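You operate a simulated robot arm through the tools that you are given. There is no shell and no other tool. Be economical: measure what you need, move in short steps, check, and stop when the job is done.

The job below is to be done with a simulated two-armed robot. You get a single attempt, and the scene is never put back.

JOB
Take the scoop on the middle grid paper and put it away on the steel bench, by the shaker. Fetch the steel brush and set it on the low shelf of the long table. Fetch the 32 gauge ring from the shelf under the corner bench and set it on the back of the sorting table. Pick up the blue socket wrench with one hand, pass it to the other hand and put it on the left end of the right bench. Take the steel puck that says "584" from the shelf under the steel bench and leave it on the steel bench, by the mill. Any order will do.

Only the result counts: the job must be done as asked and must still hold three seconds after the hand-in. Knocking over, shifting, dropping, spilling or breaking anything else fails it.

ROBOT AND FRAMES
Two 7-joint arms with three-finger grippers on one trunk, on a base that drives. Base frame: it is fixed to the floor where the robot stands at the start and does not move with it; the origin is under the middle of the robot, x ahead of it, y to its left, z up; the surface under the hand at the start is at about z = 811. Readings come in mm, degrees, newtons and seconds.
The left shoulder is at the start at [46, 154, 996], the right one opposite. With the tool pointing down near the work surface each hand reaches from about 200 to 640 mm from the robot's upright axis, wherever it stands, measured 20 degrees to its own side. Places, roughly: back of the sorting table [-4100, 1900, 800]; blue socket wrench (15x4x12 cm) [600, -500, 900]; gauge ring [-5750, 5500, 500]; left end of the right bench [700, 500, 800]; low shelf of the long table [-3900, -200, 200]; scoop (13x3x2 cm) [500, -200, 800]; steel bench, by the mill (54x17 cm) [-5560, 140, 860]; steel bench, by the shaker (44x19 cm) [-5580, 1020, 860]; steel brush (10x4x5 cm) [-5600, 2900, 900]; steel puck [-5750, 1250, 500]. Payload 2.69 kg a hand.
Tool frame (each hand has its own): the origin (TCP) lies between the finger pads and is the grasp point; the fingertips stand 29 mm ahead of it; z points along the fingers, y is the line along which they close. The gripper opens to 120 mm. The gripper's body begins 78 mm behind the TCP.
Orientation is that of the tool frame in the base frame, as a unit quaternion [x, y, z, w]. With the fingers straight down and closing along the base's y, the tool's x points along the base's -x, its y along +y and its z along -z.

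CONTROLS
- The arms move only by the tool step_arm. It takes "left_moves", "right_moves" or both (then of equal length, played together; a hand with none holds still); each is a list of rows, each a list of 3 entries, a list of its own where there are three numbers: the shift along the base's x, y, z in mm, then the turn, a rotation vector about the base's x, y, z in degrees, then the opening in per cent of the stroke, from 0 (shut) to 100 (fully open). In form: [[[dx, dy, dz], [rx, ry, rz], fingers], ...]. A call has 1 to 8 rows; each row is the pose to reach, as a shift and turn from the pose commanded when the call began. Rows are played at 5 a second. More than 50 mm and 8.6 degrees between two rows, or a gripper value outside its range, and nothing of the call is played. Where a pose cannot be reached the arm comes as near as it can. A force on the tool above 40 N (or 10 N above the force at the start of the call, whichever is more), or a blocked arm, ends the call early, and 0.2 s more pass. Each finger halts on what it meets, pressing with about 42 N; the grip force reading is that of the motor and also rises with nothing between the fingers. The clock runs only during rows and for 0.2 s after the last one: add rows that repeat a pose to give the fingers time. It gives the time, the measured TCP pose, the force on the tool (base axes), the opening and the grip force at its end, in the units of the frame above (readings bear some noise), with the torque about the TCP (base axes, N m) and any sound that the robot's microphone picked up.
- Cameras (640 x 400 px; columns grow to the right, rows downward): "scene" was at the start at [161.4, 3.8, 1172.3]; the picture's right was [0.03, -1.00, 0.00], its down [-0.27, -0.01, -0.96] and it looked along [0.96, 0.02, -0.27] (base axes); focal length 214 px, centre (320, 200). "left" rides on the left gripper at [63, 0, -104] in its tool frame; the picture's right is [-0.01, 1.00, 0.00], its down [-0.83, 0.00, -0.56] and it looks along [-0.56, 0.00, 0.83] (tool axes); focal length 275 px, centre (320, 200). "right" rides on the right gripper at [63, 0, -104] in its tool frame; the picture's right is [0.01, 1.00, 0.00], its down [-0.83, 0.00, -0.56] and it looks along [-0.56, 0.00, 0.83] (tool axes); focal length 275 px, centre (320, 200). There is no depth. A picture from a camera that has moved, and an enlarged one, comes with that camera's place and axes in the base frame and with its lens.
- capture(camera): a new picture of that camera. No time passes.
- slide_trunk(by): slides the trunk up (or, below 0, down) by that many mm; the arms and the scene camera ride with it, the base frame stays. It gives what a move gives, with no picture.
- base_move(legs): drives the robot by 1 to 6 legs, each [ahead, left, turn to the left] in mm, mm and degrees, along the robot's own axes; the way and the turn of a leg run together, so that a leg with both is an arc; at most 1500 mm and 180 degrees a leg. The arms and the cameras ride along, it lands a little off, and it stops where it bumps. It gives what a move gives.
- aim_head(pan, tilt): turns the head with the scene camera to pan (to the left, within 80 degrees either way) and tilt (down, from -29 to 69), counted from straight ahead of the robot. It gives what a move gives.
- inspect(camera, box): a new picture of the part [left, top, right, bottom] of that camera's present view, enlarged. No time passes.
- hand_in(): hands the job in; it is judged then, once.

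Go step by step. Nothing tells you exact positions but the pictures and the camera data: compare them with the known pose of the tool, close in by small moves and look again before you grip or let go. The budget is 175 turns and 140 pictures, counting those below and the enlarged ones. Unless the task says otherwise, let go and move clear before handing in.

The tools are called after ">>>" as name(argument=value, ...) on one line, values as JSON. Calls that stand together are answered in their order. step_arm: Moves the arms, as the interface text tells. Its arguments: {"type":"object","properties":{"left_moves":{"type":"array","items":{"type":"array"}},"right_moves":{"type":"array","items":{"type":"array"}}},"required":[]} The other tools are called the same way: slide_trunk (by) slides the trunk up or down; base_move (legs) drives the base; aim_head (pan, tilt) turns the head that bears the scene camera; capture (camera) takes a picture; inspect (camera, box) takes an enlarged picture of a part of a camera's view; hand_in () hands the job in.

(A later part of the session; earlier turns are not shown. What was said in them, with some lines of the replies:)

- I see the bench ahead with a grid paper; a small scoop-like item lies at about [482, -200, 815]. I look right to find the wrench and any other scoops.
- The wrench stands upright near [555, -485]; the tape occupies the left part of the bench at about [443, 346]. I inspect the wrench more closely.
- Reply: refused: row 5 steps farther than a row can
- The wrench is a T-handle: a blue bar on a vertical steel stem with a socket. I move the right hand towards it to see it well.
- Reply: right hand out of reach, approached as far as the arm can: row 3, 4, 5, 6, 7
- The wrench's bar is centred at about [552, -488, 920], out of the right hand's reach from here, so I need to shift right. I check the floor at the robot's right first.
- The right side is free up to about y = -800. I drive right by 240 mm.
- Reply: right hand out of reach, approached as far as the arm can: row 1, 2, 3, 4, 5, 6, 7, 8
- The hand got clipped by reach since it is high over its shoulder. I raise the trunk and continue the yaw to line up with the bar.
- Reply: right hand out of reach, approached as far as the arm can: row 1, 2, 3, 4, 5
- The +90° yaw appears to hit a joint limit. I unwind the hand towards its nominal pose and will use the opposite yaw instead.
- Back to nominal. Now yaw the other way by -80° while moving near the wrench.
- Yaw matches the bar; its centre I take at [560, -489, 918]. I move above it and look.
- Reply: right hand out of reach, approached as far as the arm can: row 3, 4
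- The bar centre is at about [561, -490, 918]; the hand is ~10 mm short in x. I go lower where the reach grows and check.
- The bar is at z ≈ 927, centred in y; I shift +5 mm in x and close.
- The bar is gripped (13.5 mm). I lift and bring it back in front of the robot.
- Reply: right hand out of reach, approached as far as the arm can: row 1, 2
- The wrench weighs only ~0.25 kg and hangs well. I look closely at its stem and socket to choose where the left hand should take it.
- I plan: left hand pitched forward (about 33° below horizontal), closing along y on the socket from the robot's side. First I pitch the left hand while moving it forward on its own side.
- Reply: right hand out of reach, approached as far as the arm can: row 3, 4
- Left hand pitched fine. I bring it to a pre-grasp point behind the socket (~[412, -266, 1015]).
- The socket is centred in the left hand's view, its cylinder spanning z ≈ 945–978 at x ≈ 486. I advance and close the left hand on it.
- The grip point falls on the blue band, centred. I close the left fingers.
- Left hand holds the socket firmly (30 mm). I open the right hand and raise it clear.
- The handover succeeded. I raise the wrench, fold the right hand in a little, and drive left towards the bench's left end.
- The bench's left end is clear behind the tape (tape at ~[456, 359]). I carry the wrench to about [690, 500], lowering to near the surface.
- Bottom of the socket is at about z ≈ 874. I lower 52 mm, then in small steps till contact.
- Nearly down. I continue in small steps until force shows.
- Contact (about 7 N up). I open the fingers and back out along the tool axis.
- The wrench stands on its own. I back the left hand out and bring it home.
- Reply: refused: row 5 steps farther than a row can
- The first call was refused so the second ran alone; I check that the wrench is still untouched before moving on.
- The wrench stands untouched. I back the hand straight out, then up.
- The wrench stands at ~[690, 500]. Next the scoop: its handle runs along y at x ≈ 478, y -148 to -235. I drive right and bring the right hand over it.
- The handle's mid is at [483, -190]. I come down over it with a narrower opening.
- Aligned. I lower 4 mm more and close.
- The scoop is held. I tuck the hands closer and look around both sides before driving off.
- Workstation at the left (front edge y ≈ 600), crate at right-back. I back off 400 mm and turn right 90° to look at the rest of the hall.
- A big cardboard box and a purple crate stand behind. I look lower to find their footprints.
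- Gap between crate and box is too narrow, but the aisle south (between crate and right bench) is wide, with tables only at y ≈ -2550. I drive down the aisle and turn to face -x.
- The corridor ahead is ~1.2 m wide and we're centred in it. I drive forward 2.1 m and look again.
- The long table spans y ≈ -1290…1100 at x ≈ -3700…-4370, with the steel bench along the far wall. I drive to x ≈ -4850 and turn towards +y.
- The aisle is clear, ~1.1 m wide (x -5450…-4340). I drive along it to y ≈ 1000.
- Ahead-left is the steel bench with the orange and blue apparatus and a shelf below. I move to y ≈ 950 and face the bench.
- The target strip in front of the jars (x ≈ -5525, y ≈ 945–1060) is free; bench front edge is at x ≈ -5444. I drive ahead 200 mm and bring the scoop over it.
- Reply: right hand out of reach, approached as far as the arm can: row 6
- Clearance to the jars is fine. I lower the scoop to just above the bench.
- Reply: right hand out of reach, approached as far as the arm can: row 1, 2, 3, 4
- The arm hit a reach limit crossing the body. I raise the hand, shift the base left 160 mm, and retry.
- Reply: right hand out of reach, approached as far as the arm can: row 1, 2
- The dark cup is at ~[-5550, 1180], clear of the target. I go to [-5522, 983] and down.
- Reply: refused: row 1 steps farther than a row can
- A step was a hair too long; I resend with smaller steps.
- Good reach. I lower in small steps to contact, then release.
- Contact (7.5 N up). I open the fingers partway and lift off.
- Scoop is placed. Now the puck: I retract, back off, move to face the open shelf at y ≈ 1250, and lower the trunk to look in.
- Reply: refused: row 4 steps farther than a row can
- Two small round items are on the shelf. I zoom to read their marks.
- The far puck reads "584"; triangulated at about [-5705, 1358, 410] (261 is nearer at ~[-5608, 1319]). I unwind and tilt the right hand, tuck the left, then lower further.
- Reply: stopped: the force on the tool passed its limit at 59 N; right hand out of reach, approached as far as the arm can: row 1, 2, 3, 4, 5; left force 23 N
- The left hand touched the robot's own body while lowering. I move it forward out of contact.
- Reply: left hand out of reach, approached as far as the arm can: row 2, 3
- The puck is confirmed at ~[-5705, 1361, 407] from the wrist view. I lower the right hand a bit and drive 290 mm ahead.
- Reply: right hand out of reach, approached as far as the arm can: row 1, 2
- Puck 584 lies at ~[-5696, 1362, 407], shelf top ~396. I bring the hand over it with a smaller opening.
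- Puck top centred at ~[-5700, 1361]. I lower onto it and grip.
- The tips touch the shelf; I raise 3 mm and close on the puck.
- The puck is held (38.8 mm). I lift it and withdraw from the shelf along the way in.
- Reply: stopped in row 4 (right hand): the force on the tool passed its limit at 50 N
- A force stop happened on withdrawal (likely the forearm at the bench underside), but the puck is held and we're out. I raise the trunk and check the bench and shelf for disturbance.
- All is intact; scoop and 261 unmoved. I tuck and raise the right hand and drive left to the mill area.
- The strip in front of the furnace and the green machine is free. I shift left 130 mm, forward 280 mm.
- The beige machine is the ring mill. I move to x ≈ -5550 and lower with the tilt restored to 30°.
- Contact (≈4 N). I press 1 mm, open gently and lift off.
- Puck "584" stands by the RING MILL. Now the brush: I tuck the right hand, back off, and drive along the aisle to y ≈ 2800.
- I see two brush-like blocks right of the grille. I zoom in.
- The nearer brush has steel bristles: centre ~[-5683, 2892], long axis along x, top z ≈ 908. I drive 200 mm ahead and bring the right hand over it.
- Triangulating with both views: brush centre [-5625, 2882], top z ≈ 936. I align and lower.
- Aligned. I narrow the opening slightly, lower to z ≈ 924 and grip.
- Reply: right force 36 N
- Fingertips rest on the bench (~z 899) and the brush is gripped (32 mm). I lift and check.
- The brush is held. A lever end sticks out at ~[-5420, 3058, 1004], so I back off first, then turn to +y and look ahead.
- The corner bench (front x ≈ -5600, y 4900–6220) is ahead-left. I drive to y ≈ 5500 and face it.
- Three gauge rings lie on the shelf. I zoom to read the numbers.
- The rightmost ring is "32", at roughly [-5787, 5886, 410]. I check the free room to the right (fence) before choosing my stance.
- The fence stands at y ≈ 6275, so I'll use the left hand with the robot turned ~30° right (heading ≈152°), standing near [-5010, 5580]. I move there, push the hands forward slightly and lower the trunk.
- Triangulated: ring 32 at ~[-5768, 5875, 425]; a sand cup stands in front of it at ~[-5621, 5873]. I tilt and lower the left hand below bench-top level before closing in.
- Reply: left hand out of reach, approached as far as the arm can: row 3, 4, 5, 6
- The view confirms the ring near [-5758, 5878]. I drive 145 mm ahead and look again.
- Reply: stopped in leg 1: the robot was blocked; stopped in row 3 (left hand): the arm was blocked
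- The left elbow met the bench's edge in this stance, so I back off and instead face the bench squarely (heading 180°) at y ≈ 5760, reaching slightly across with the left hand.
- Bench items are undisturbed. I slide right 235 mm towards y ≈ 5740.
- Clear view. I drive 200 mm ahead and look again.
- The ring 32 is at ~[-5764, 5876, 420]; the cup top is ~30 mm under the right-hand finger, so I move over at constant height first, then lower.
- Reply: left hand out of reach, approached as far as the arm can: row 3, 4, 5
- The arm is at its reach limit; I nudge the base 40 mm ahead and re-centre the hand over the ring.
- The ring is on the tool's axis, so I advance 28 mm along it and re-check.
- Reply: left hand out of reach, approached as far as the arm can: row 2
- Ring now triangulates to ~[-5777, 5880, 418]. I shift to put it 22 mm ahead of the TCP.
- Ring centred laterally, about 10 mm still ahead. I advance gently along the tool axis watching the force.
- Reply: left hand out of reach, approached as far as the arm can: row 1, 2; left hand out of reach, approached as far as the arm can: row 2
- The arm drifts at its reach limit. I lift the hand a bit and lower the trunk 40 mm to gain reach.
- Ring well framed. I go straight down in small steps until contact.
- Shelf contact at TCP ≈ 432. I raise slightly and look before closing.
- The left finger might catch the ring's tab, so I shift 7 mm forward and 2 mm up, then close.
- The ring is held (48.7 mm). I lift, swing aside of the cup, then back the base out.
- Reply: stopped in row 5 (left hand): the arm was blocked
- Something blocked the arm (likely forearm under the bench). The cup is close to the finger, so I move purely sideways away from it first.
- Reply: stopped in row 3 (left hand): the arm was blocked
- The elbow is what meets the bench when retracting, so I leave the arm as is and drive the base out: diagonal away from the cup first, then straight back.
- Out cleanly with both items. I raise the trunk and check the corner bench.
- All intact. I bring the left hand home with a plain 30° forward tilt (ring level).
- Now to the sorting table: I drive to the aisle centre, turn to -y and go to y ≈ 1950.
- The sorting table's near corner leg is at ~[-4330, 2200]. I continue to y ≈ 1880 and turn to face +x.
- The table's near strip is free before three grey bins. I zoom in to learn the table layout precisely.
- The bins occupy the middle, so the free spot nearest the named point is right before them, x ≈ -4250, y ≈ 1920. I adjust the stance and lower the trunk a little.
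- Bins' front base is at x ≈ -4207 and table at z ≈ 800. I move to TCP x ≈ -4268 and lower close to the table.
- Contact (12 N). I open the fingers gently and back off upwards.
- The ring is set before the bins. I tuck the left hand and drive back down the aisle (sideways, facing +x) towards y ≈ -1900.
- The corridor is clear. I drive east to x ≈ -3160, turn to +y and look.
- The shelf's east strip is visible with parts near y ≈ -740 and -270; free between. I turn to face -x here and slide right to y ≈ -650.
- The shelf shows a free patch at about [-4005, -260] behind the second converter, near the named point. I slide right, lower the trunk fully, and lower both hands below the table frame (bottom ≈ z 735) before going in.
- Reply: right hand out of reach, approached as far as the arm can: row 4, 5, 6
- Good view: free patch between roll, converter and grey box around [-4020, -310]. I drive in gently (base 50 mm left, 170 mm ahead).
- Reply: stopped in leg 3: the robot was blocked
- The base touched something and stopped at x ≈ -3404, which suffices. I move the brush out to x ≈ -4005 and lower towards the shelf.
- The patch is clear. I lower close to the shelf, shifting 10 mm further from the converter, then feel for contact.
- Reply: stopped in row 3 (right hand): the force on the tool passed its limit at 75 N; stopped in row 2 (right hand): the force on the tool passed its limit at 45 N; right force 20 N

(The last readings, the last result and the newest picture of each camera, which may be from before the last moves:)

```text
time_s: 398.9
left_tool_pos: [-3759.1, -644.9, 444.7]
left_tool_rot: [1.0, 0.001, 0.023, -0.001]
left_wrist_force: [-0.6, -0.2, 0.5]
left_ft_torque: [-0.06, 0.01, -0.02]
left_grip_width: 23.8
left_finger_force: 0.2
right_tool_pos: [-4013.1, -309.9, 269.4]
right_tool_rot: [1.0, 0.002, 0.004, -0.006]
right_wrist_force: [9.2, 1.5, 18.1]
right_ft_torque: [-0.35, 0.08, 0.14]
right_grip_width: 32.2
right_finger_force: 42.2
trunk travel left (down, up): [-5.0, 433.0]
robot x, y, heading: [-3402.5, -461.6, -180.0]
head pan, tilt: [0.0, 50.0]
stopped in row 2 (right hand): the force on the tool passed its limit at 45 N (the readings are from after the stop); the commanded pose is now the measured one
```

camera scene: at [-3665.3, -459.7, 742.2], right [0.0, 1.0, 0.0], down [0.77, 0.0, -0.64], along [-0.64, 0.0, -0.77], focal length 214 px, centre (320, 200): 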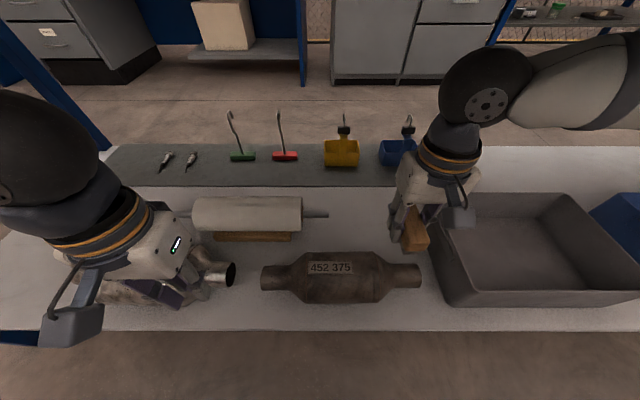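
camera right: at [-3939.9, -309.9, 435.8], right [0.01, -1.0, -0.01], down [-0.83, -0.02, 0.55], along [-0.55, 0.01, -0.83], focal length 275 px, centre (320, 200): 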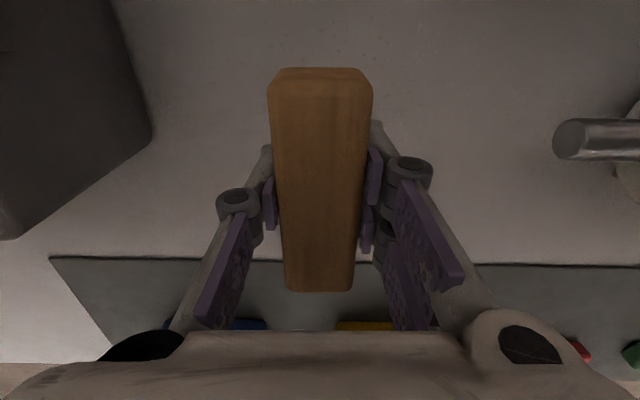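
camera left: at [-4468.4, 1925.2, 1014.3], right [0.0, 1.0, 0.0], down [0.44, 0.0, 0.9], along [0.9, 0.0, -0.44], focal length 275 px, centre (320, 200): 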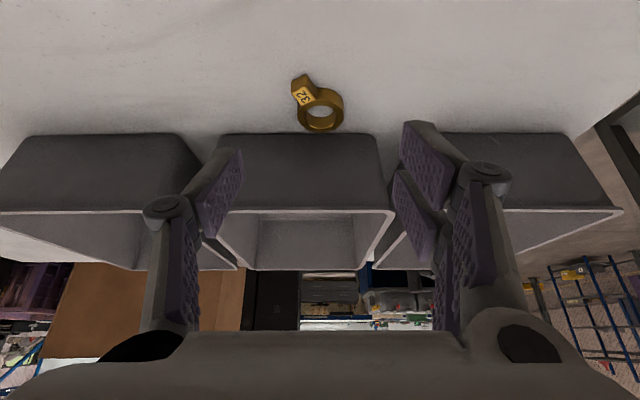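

Contact already at TCP z ≈ 268, so the shelf is probably at z ≈ 240. I look to confirm the brush stands on the shelf.

>>> capture(camera="right")

>>> inspect(camera="scene", box=[320, 160, 480, 320])

```text
16 pictures are left
camera right: at [-3949.8, -309.4, 373.2], right [0.01, -1.0, -0.01], down [-0.84, -0.01, 0.55], along [-0.55, 0.0, -0.84], focal length 275 px, centre (320, 200)
```

right: 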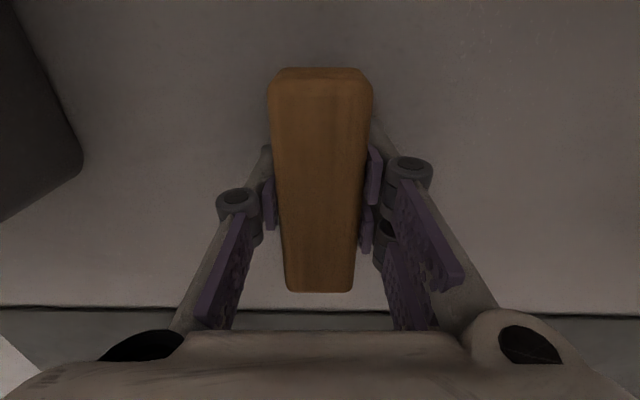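

```text
2.50 times, centred on (400, 240) of scene
camera zoom: at [-3664.0, -459.3, 742.6], right [0.0, 1.0, 0.0], down [0.77, 0.0, -0.64], along [-0.64, 0.0, -0.77], focal length 536 px, centre (120, 100)
```

zoom: 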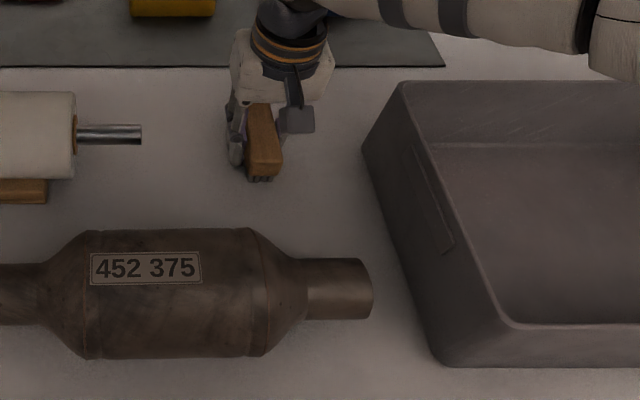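

The brush is standing on the shelf's free patch. I relieve the pressure, open the fingers and lift clear.

>>> step_arm(right_moves=[[[0, 0, 1], [0, 0, 0], 0], [[0, 0, 2], [0, 0, 0], 33], [[0, 0, 2], [0, 0, 0], 50], [[0, 0, 4], [0, 0, 0], 55], [[0, 0, 40], [0, 0, 0], 55], [[0, 0, 85], [0, 0, 0], 55], [[0, 0, 125], [0, 0, 0], 55], [[0, 0, 160], [0, 0, 0], 55]])

>>> capture(camera="right")

```text
time_s: 400.7
left_tool_pos: [-3759.7, -645.0, 442.9]
left_tool_rot: [1.0, 0.002, 0.024, -0.001]
left_wrist_force: [-0.8, -0.1, -0.8]
left_ft_torque: [0.0, -0.01, -0.08]
left_grip_width: 24.1
left_finger_force: 0.0
right_tool_pos: [-4011.9, -308.4, 426.6]
right_tool_rot: [1.0, 0.003, 0.005, -0.005]
right_wrist_force: [0.0, 0.3, -0.9]
right_ft_torque: [0.01, -0.02, 0.01]
right_grip_width: 66.3
right_finger_force: 0.0
trunk travel left (down, up): [-5.0, 433.0]
robot x, y, heading: [-3404.7, -464.1, -179.7]
head pan, tilt: [0.0, 50.0]
```

```text
14 pictures are left
camera right: at [-3949.7, -308.7, 532.2], right [0.01, -1.0, -0.01], down [-0.84, -0.01, 0.55], along [-0.55, 0.0, -0.84], focal length 275 px, centre (320, 200)
```

right: 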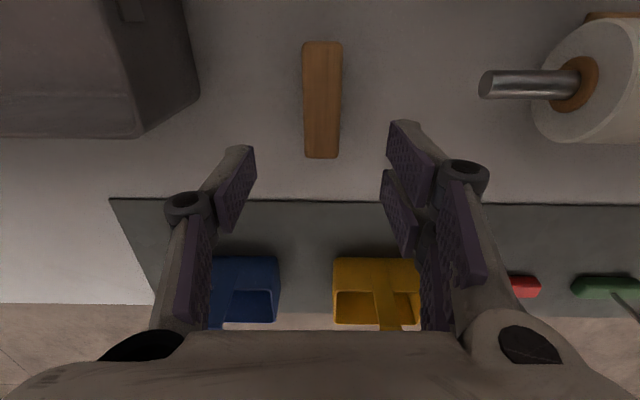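

The brush stands free on the low shelf. I withdraw the hand and back the base out, then check the table.

>>> step_arm(right_moves=[[[45, 0, 5], [0, 0, 0], 55], [[90, 0, 8], [0, 0, 0], 55], [[135, 0, 8], [0, 0, 0], 55]])

>>> base_move(legs=[[-250, 0, 0]])

>>> capture(camera="scene")

```text
time_s: 401.5
left_tool_pos: [-3759.3, -645.3, 443.8]
left_tool_rot: [1.0, 0.001, 0.023, 0.0]
left_wrist_force: [0.0, 0.2, 0.3]
left_ft_torque: [-0.01, 0.01, -0.02]
left_grip_width: 24.3
left_finger_force: 0.0
right_tool_pos: [-3879.9, -307.9, 432.1]
right_tool_rot: [1.0, 0.002, 0.006, -0.006]
right_wrist_force: [0.6, -1.1, -1.3]
right_ft_torque: [-0.01, 0.03, -0.02]
right_grip_width: 66.0
right_finger_force: 0.1
trunk travel left (down, up): [-5.0, 433.0]
robot x, y, heading: [-3400.7, -460.5, -179.9]
head pan, tilt: [0.0, 50.0]
```

```text
time_s: 403.3
left_tool_pos: [-3510.4, -644.6, 443.4]
left_tool_rot: [1.0, -0.001, 0.024, 0.0]
left_wrist_force: [-0.9, -0.2, 0.5]
left_ft_torque: [-0.01, 0.01, 0.0]
left_grip_width: 24.1
left_finger_force: 0.2
right_tool_pos: [-3628.9, -307.4, 432.1]
right_tool_rot: [1.0, 0.001, 0.006, -0.007]
right_wrist_force: [0.4, -0.5, 0.5]
right_ft_torque: [-0.04, -0.03, -0.02]
right_grip_width: 66.3
right_finger_force: 0.1
trunk travel left (down, up): [-5.0, 433.0]
robot x, y, heading: [-3159.4, -460.2, 180.0]
head pan, tilt: [0.0, 50.0]
```

```text
13 pictures are left
camera scene: at [-3415.4, -458.7, 742.1], right [0.0, 1.0, 0.0], down [0.77, 0.0, -0.64], along [-0.64, 0.0, -0.77], focal length 214 px, centre (320, 200)
```

scene: 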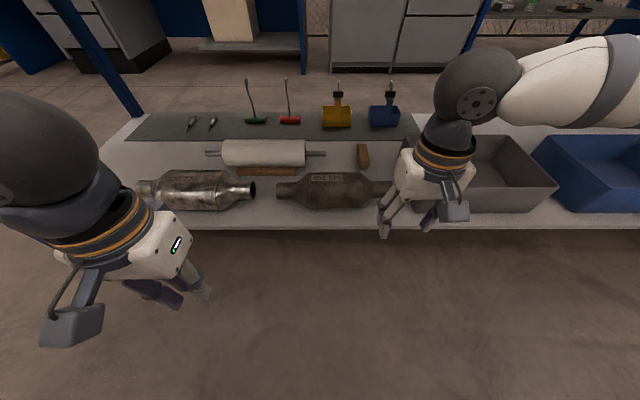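

The brush is placed. I tuck the right hand, raise the trunk, and take a look at the long and sorting tables from this side.

>>> step_arm(right_moves=[[[40, 0, 20], [0, 0, 0], 55], [[80, 0, 40], [0, 0, 0], 55], [[110, 0, 60], [0, 0, 0], 55]])

>>> slide_trunk(by=430)

>>> aim_head(pan=-55, tilt=12)

>>> capture(camera="scene")

```text
time_s: 404.1
left_tool_pos: [-3511.0, -643.9, 442.6]
left_tool_rot: [1.0, 0.0, 0.024, -0.002]
left_wrist_force: [-1.1, -0.2, -0.2]
left_ft_torque: [0.0, 0.0, -0.01]
left_grip_width: 23.9
left_finger_force: 0.1
right_tool_pos: [-3518.5, -308.0, 491.3]
right_tool_rot: [1.0, 0.001, 0.004, -0.006]
right_wrist_force: [0.2, 0.8, -0.1]
right_ft_torque: [0.0, 0.01, -0.02]
right_grip_width: 66.2
right_finger_force: 0.0
trunk travel left (down, up): [-5.0, 433.0]
robot x, y, heading: [-3155.1, -459.4, 179.7]
head pan, tilt: [0.0, 50.0]
```

```text
refused: 430 is not a number from -400 to 400
```

```text
time_s: 405.4
left_tool_pos: [-3511.3, -643.8, 443.6]
left_tool_rot: [1.0, 0.0, 0.023, -0.001]
left_wrist_force: [0.2, 0.0, -0.9]
left_ft_torque: [0.01, 0.0, 0.01]
left_grip_width: 24.2
left_finger_force: 0.0
right_tool_pos: [-3518.0, -307.4, 490.7]
right_tool_rot: [1.0, 0.001, 0.006, -0.007]
right_wrist_force: [1.0, 0.0, -0.1]
right_ft_torque: [0.0, 0.02, 0.02]
right_grip_width: 65.8
right_finger_force: 0.1
trunk travel left (down, up): [-5.0, 433.0]
robot x, y, heading: [-3151.3, -460.9, 180.0]
head pan, tilt: [-55.0, 12.0]
```

```text
12 pictures are left
camera scene: at [-3391.8, -382.4, 800.7], right [0.82, 0.57, 0.0], down [0.12, -0.17, -0.98], along [-0.56, 0.8, -0.21], focal length 214 px, centre (320, 200)
```

scene: 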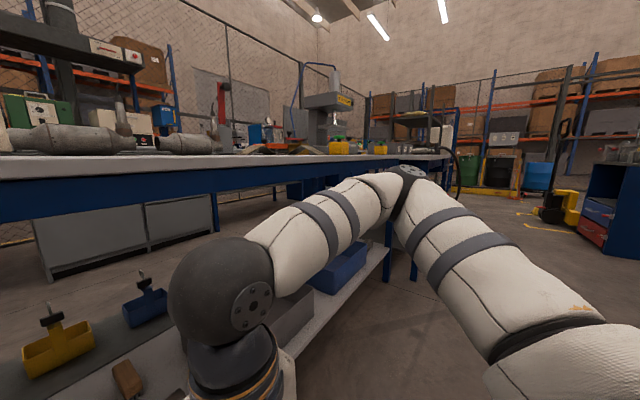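

I raise the trunk (400 mm) and look again.

>>> slide_trunk(by=400)

>>> aim_head(pan=-62, tilt=8)

>>> capture(camera="scene")

```text
time_s: 409.2
left_tool_pos: [-3510.6, -644.7, 842.5]
left_tool_rot: [1.0, 0.001, 0.023, 0.0]
left_wrist_force: [-0.1, 0.2, -0.7]
left_ft_torque: [-0.01, 0.01, 0.0]
left_grip_width: 24.2
left_finger_force: 0.1
right_tool_pos: [-3520.2, -307.4, 891.8]
right_tool_rot: [1.0, 0.0, 0.005, -0.006]
right_wrist_force: [-0.2, -0.2, -0.2]
right_ft_torque: [-0.02, -0.03, -0.01]
right_grip_width: 66.1
right_finger_force: 0.1
trunk travel left (down, up): [-405.0, 33.0]
robot x, y, heading: [-3153.6, -458.3, 179.6]
head pan, tilt: [-55.0, 12.0]
```

```text
time_s: 409.9
left_tool_pos: [-3510.7, -645.4, 843.7]
left_tool_rot: [1.0, -0.001, 0.024, -0.001]
left_wrist_force: [0.9, 1.2, 0.4]
left_ft_torque: [0.04, 0.0, 0.02]
left_grip_width: 24.0
left_finger_force: 0.0
right_tool_pos: [-3519.6, -307.3, 891.9]
right_tool_rot: [1.0, 0.001, 0.005, -0.007]
right_wrist_force: [-0.7, -0.6, 0.0]
right_ft_torque: [0.0, -0.01, -0.02]
right_grip_width: 66.0
right_finger_force: 0.2
trunk travel left (down, up): [-405.0, 33.0]
robot x, y, heading: [-3151.1, -463.0, 180.0]
head pan, tilt: [-62.0, 8.0]
```

```text
11 pictures are left
camera scene: at [-3239.2, -377.1, 1232.9], right [0.88, 0.47, 0.0], down [0.07, -0.12, -0.99], along [-0.46, 0.87, -0.14], focal length 214 px, centre (320, 200)
```

scene: 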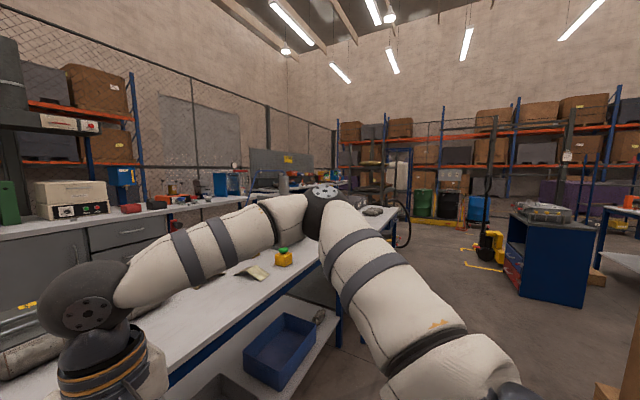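

I zoom on the sorting table beyond the elbow.

>>> inspect(camera="scene", box=[330, 185, 430, 255])

```text
5.71 times, centred on (380, 220) of scene
camera zoom: at [-3239.2, -377.1, 1232.9], right [0.88, 0.47, 0.0], down [0.07, -0.12, -0.99], along [-0.46, 0.87, -0.14], focal length 1226 px, centre (-23, 86)
```

zoom: 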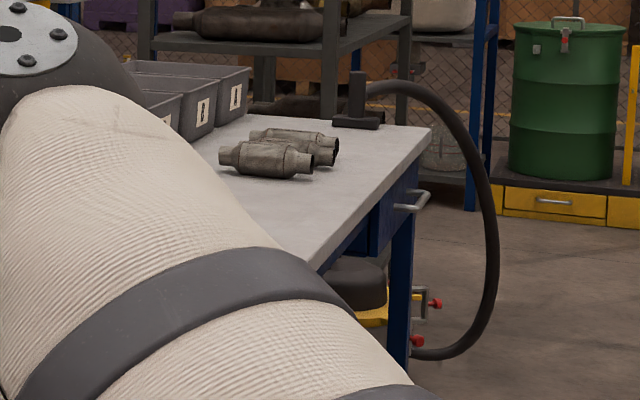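

The bins' labels and the drawer face +x, so the table's back is the -x side, where the ring lies. I judged that spot from its layout and didn't measure an exact zone. All five items are set down, both hands are empty and clear, so I hand in.

>>> hand_in()

```text
The job is handed in.
```

I've handed the job in with all five items set down where asked; I judged "the back of the sorting table" by eye, and no result came back with the hand-in.

- **Scoop:** it lies on the steel bench in front of the jars by the shaker.
- **Steel brush:** it stands on the low shelf of the long table, between the roll, the converter and the grey box.
- **32 gauge ring:** it lies on the side of the sorting table behind the bins. I took that as the back because the bin labels and the drawer face the other way.
- **Blue socket wrench:** I picked it up with the right hand and passed it to the left in the air. It stands upright on the left end of the right bench.
- **Steel puck "584":** it stands on the steel bench in front of the ring mill.

There were a few bumps on the way:

- The arm was stopped by a force limit once at the steel bench shelf.
- At the corner bench the arm and base were blocked a few times.
- The base was stopped once at the long table.
- The left hand touched the robot's own body once.

In the pictures I took afterwards I saw nothing moved or knocked over. I had no full view of the long table's top, and I did not look at the wrench, scoop, ring or puck again just before handing in.
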